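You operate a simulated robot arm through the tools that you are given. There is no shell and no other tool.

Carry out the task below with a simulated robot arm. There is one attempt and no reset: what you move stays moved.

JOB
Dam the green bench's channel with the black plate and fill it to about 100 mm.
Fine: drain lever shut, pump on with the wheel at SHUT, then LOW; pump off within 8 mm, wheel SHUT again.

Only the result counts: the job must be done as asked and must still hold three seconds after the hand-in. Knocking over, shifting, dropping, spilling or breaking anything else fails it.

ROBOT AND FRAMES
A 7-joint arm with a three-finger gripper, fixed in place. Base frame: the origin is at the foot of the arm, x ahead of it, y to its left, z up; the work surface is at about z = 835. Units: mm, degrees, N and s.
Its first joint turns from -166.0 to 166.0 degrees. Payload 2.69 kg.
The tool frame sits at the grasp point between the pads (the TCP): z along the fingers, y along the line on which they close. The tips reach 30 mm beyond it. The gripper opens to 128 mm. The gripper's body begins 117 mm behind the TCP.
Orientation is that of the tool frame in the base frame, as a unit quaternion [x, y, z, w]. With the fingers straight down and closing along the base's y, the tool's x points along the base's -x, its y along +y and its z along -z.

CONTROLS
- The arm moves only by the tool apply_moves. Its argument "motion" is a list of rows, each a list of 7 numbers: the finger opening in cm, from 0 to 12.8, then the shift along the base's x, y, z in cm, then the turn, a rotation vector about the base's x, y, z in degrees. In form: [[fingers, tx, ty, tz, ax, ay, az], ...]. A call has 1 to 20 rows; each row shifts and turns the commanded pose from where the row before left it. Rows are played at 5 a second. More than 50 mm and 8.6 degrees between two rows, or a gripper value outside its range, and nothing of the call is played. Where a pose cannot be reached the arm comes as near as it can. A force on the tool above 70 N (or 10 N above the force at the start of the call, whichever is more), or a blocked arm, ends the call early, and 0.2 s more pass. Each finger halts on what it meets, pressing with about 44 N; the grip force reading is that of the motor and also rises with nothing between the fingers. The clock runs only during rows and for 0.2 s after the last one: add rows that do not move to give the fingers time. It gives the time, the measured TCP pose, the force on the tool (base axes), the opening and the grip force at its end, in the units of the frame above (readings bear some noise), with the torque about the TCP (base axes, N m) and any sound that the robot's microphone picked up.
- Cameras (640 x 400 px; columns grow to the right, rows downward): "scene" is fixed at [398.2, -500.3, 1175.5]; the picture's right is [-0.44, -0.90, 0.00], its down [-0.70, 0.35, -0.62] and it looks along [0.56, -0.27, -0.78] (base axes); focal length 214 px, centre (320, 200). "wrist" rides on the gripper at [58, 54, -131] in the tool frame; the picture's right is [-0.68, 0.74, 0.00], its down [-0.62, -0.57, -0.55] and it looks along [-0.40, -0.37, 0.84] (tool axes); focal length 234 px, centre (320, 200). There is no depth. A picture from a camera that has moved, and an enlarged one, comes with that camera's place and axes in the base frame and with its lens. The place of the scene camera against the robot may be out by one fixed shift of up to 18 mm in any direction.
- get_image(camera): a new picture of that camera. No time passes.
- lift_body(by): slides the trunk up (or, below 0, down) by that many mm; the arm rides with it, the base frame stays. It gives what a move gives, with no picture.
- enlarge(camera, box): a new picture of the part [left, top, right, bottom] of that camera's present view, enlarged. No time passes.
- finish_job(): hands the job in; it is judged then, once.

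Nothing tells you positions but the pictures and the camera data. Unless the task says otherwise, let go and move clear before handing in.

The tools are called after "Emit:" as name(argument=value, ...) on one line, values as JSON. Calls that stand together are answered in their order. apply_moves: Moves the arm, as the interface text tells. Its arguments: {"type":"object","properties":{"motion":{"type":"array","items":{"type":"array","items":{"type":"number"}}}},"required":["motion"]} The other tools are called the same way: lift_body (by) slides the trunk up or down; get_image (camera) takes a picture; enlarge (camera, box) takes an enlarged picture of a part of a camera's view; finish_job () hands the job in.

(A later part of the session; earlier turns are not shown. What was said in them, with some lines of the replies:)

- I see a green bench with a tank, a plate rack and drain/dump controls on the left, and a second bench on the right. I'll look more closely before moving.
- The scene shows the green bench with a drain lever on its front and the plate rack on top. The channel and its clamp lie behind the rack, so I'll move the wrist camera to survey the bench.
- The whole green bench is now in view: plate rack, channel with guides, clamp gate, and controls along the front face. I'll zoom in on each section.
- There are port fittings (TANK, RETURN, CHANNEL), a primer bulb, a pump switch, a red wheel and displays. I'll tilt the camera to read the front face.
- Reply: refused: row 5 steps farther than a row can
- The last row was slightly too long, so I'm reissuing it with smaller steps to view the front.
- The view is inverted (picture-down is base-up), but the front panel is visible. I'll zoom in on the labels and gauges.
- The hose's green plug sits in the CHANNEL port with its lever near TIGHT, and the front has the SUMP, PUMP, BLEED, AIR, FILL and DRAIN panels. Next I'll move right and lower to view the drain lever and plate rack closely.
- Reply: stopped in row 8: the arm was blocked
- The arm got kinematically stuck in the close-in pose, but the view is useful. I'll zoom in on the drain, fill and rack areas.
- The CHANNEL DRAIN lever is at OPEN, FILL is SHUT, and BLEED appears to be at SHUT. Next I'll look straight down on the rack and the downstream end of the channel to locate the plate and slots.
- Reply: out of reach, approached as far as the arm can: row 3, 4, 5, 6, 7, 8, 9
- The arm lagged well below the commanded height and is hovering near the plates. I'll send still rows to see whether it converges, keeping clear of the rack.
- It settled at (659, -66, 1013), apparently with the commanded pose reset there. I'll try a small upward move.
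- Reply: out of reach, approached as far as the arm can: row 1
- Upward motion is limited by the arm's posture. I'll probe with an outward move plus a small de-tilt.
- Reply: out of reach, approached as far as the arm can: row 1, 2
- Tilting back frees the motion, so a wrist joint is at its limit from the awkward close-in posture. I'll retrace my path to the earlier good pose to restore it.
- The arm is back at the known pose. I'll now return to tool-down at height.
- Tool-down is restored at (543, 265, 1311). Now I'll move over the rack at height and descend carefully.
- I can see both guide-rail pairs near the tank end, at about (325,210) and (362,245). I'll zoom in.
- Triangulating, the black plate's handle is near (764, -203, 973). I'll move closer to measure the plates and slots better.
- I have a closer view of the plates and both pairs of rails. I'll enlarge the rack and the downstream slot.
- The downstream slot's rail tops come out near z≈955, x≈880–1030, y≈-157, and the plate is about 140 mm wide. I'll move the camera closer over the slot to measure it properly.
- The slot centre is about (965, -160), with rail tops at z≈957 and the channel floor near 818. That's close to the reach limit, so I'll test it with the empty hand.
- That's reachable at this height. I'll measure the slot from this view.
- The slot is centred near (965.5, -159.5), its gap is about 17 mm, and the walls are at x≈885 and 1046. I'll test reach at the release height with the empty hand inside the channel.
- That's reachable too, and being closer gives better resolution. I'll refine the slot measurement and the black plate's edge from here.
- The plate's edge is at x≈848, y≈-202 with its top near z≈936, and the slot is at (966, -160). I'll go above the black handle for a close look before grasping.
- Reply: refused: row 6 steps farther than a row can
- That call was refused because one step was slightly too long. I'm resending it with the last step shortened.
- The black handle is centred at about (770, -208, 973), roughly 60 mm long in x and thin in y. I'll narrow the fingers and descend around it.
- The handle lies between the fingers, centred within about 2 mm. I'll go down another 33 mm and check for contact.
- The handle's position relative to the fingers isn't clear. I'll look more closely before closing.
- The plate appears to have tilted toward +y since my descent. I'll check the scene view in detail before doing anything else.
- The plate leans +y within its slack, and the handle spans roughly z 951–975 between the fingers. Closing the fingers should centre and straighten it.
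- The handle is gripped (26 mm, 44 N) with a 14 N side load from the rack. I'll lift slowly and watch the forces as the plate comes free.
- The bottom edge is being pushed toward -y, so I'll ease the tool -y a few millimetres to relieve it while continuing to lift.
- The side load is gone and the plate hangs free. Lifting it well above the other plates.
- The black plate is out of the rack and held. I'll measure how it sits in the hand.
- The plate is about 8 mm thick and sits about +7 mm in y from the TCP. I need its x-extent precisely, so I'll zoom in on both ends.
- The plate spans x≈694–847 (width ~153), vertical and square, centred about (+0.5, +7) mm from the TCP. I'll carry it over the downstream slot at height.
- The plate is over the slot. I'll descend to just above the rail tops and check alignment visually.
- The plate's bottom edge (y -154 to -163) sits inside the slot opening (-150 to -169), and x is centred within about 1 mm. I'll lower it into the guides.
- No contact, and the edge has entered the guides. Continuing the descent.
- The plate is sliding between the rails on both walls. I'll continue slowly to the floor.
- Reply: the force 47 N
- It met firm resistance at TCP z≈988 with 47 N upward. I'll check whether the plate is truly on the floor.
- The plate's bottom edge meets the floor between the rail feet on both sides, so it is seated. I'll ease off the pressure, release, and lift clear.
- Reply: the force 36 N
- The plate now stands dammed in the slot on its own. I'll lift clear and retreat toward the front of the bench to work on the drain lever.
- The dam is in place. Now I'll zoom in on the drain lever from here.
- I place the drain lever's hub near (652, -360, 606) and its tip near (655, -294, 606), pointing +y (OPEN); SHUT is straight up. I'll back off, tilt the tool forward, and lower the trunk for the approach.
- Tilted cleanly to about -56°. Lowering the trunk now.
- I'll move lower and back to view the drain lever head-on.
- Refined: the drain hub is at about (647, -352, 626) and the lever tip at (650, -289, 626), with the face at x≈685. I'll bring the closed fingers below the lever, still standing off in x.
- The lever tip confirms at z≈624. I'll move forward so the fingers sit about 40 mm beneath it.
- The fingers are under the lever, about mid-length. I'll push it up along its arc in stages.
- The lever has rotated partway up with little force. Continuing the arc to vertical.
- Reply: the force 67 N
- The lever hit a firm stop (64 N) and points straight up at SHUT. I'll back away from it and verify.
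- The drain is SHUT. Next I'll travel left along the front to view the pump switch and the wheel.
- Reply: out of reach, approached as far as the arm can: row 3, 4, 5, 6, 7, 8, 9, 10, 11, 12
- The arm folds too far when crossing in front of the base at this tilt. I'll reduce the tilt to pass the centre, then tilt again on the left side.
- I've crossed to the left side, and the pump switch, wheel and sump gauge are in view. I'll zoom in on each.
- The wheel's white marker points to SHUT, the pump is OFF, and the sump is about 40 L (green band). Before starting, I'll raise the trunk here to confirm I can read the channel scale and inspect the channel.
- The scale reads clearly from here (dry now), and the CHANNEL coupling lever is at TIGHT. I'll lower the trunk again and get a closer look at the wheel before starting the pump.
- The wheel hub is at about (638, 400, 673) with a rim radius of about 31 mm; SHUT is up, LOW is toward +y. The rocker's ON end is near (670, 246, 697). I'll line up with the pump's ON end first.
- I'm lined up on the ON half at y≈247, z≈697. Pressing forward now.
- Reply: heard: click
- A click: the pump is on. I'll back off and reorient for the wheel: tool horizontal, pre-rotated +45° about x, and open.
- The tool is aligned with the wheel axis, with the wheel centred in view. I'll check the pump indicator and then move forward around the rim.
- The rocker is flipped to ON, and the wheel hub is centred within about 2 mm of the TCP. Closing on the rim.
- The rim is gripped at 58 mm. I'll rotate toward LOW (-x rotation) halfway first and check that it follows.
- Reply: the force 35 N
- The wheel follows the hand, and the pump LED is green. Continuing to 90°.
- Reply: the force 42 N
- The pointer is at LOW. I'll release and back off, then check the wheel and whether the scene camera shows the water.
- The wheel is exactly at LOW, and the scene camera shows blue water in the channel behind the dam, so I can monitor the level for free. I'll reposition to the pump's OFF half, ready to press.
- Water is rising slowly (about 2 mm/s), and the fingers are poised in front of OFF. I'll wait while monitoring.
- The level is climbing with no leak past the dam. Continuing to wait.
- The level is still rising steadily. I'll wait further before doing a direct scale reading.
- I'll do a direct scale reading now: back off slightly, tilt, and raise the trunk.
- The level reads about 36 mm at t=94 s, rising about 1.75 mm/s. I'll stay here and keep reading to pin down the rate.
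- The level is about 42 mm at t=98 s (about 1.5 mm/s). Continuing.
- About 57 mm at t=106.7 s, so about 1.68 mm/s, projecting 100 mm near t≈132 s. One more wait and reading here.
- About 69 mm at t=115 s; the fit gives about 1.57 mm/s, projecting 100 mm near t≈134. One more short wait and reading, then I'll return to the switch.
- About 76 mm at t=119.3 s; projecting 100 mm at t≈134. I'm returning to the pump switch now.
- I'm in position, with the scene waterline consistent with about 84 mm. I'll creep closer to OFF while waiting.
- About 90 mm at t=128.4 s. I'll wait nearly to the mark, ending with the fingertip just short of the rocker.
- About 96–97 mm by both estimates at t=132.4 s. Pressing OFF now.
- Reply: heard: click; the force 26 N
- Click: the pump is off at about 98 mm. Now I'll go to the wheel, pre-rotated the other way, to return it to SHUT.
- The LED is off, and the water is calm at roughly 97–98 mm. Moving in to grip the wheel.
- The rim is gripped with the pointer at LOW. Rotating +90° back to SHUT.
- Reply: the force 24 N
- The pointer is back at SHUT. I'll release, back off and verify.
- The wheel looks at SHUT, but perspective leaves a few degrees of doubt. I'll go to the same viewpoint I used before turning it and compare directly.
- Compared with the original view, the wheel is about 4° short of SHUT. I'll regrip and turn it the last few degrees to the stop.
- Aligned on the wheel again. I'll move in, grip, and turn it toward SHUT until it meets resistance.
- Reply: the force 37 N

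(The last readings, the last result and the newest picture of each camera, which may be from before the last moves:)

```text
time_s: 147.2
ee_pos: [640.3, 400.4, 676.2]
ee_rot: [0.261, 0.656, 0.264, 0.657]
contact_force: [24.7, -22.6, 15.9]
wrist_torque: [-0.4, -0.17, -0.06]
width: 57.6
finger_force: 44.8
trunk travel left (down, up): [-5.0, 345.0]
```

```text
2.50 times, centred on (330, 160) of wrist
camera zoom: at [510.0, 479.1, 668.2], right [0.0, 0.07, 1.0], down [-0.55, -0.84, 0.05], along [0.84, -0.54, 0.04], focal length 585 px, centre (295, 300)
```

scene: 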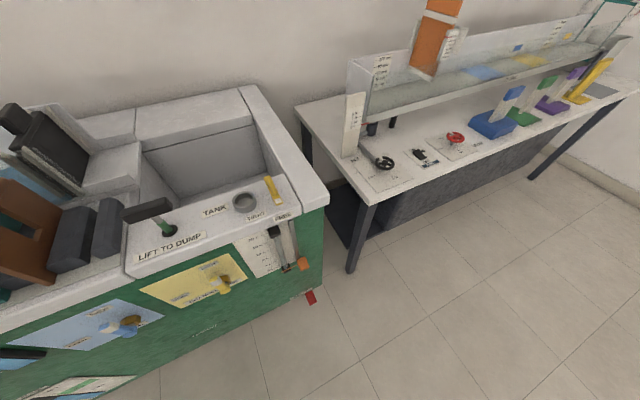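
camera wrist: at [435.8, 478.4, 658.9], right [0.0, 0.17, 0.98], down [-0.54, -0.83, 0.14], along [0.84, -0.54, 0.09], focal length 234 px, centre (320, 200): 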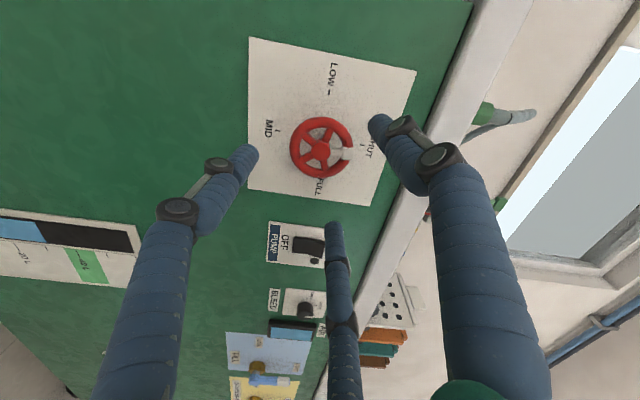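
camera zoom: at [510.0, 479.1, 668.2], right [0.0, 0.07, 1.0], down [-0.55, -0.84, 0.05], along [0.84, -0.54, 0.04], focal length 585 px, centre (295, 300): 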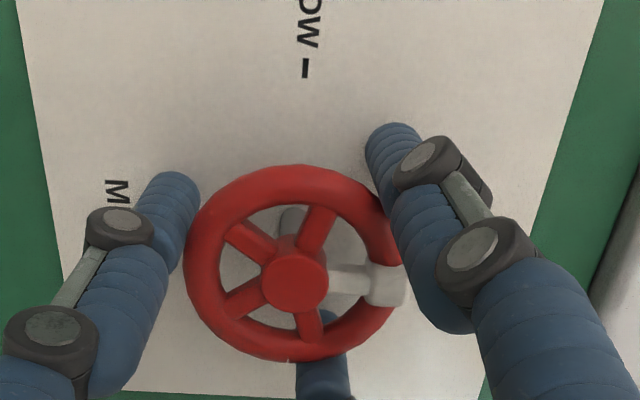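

There's now a resisting torque of about 0.4 N·m, which suggests the stop. I'll nudge slightly further, then release and compare again.

Emit:
apply_moves(motion=[[5, 0, 0, 0, 2, 0, 0], [5, 0, 0, 0, 0, 0, 0]])

Emit:
apply_moves(motion=[[9, 0, 0, 0, 0, 0, 0], [9, 0, 0, 0, 0, 0, 0], [9, -4, 0, 0, 0, 0, 0], [9, -3.3, 0, 0, 0, 0, 0], [8, -1, -0.5, 1, -7.5, 0, 0], [6, -1, -0.5, 1, -7.5, 0, 0], [4, -1, -0.5, 1, -7.5, 0, 0], [2, -1, -0.5, 1, -7.5, 0, 0], [0, -1, -0.5, 1, -7.5, 0, 0], [0, 0, -0.5, 1, -8, 0, 0], [0, 0, 0, 0.6, 0, 8, 0], [0, 0, 0, 0, 0, 8, 0], [0, 0, 0, 0, 0, 1.9, 0], [0, 0, 0, 0, 0, 0, 0]])

Emit:
enlarge(camera="wrist", box=[270, 20, 410, 150])

Emit:
enlarge(camera="wrist", box=[180, 110, 300, 230])

```text
time_s: 147.8
ee_pos: [638.4, 400.7, 675.2]
ee_rot: [0.273, 0.651, 0.276, 0.652]
contact_force: [28.6, -27.4, 24.4]
wrist_torque: [-0.34, -0.08, -0.24]
width: 57.7
finger_force: 45.2
trunk travel left (down, up): [-5.0, 345.0]
```

```text
time_s: 150.8
ee_pos: [514.0, 370.0, 740.0]
ee_rot: [-0.001, 0.809, 0.0, 0.587]
contact_force: [-1.0, -0.7, 0.2]
wrist_torque: [0.03, 0.01, 0.01]
width: 1.9
finger_force: 31.6
trunk travel left (down, up): [-5.0, 345.0]
```

```text
3.08 times, centred on (340, 85) of wrist
camera zoom: at [372.2, 423.2, 724.2], right [0.21, 0.74, 0.64], down [-0.33, -0.57, 0.76], along [0.92, -0.37, 0.12], focal length 720 px, centre (258, 554)
```

zoom: 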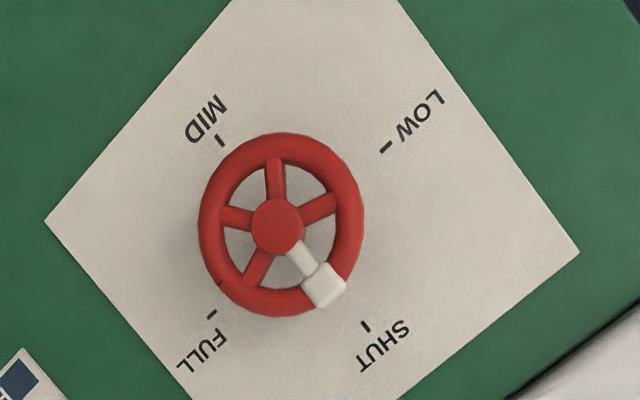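

```text
3.33 times, centred on (240, 170) of wrist
camera zoom: at [372.2, 423.2, 724.2], right [0.21, 0.74, 0.64], down [-0.33, -0.57, 0.76], along [0.92, -0.37, 0.12], focal length 781 px, centre (587, 300)
```

zoom: 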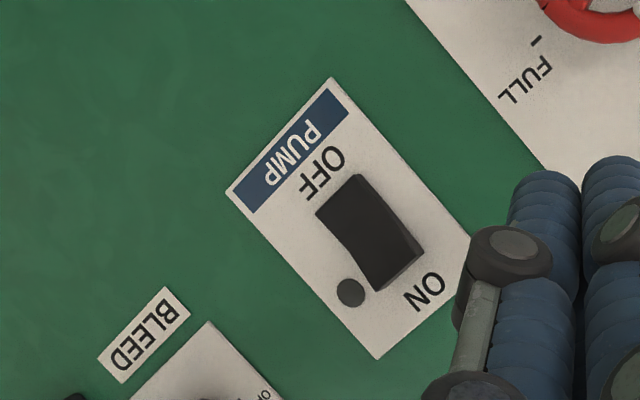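

The wheel now matches its original SHUT position exactly, and the pump is off with its LED dark. Finally I'll read the water level on the scale from above.

Emit:
apply_moves(motion=[[0, 0, -3, 0, 0, 8, 0], [0, 0, -3, 0, 0, 8, 0], [0, 0, -3, 0, 0, 8, 0], [0, 0, -3, 0, 0, 8, 0], [0, 0, 0, 0, 0, 7.8, 0], [0, 0, 0, 0, 0, 0, 0]])

Emit:
lift_body(by=330)

Emit:
get_image(camera="wrist")

Emit:
enlarge(camera="wrist", box=[400, 140, 460, 200])

Emit:
get_image(camera="scene")

```text
time_s: 152.2
ee_pos: [514.2, 252.2, 741.7]
ee_rot: [0.0, 0.961, 0.002, 0.275]
contact_force: [0.2, 0.1, -0.2]
wrist_torque: [0.02, 0.01, 0.03]
width: 2.1
finger_force: 31.3
trunk travel left (down, up): [-5.0, 345.0]
```

```text
time_s: 155.5
ee_pos: [514.4, 251.4, 1071.2]
ee_rot: [-0.001, 0.961, 0.002, 0.276]
contact_force: [-0.3, 0.4, 0.0]
wrist_torque: [0.05, 0.01, 0.0]
width: 1.8
finger_force: 31.4
trunk travel left (down, up): [-335.0, 15.0]
```

```text
taken
camera wrist: at [395.9, 304.8, 1149.3], right [0.57, 0.74, 0.36], down [0.23, -0.57, 0.79], along [0.79, -0.37, -0.49], focal length 234 px, centre (320, 200)
```

wrist: 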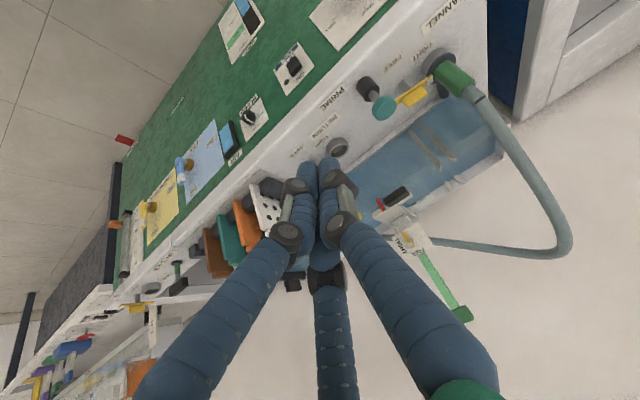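

```text
6.67 times, centred on (430, 170) of wrist
camera zoom: at [395.9, 304.8, 1149.3], right [0.57, 0.74, 0.36], down [0.23, -0.57, 0.79], along [0.79, -0.37, -0.49], focal length 1561 px, centre (-413, 400)
```

zoom: 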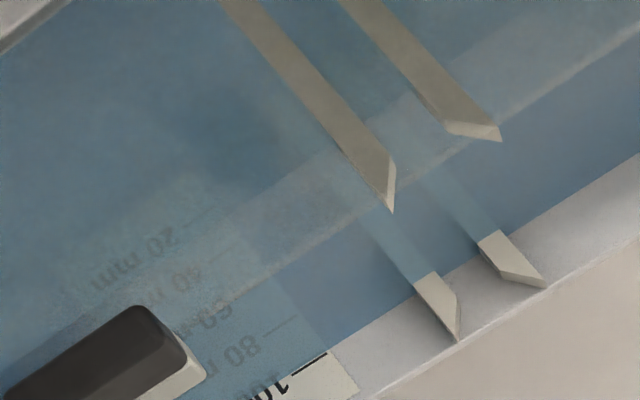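

```text
taken
```

scene: 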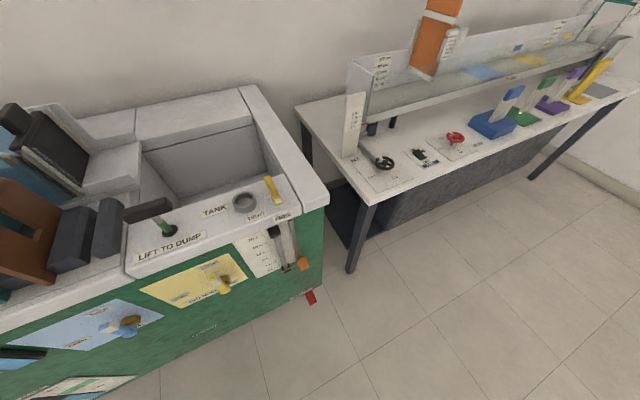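

The waterline sits right at the 100 mm mark. A last check of the dam, the tick and the tank side for leaks before handing in.

Emit:
enlarge(camera="wrist", box=[415, 165, 450, 195])

Emit:
enlarge(camera="scene", box=[0, 80, 80, 180])

Emit:
enlarge(camera="scene", box=[130, 220, 290, 320])

```text
13.33 times, centred on (432, 180) of wrist
camera zoom: at [395.9, 304.8, 1149.3], right [0.57, 0.74, 0.36], down [0.23, -0.57, 0.79], along [0.79, -0.37, -0.49], focal length 3122 px, centre (-1180, 467)
```

zoom: 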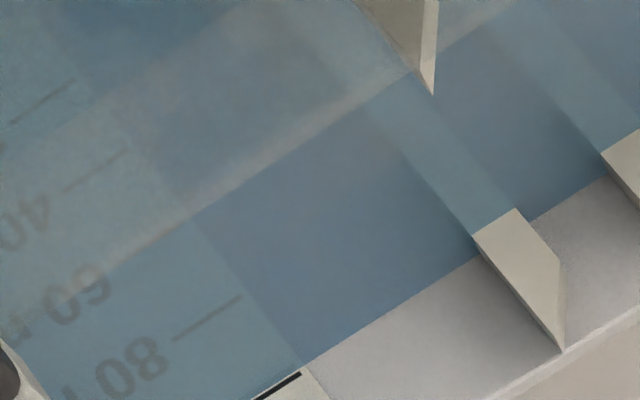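

```text
4.00 times, centred on (40, 130) of scene
camera zoom: at [398.2, -500.3, 1175.5], right [-0.44, -0.9, 0.0], down [-0.7, 0.35, -0.62], along [0.56, -0.27, -0.78], focal length 858 px, centre (1440, 480)
```

zoom: 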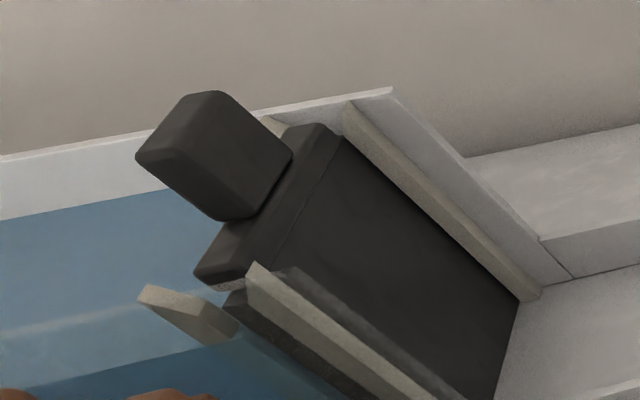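

```text
4.00 times, centred on (210, 270) of scene
camera zoom: at [398.2, -500.3, 1175.5], right [-0.44, -0.9, 0.0], down [-0.7, 0.35, -0.62], along [0.56, -0.27, -0.78], focal length 858 px, centre (760, -80)
```

zoom: 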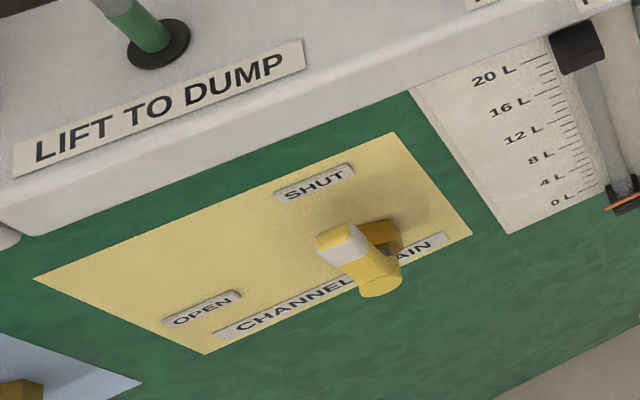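

The water is steady at about 98–99 mm behind the black plate, with no leak visible. The drain is SHUT, the pump is off and the wheel is at SHUT. The hand is clear, so I'm handing in.

Emit:
finish_job()

```text
The job is handed in.
```

The job is handed in. The black plate dams the green bench's channel, and the water stands at about 98–99 mm by the channel scale.

- **Dam:** the black plate sits in the guides at the tank end. I saw no leak past it, and the level held steady after the pump stopped.
- **Drain:** the channel drain lever was open at the start; I turned it to SHUT, against its stop.
- **Fill:** I switched the pump on with the wheel at SHUT, then turned the wheel to LOW. I switched the pump off at about 98 mm.
- **Wheel:** my first turn back stopped about 4° short of SHUT. I regripped it and turned it to the stop, and it now matches its starting position.
- **While lifting the plate:** when I lowered the hand to grip the black plate it tipped sideways in the rack, but it straightened once gripped. I saw nothing else knocked, moved or spilled.
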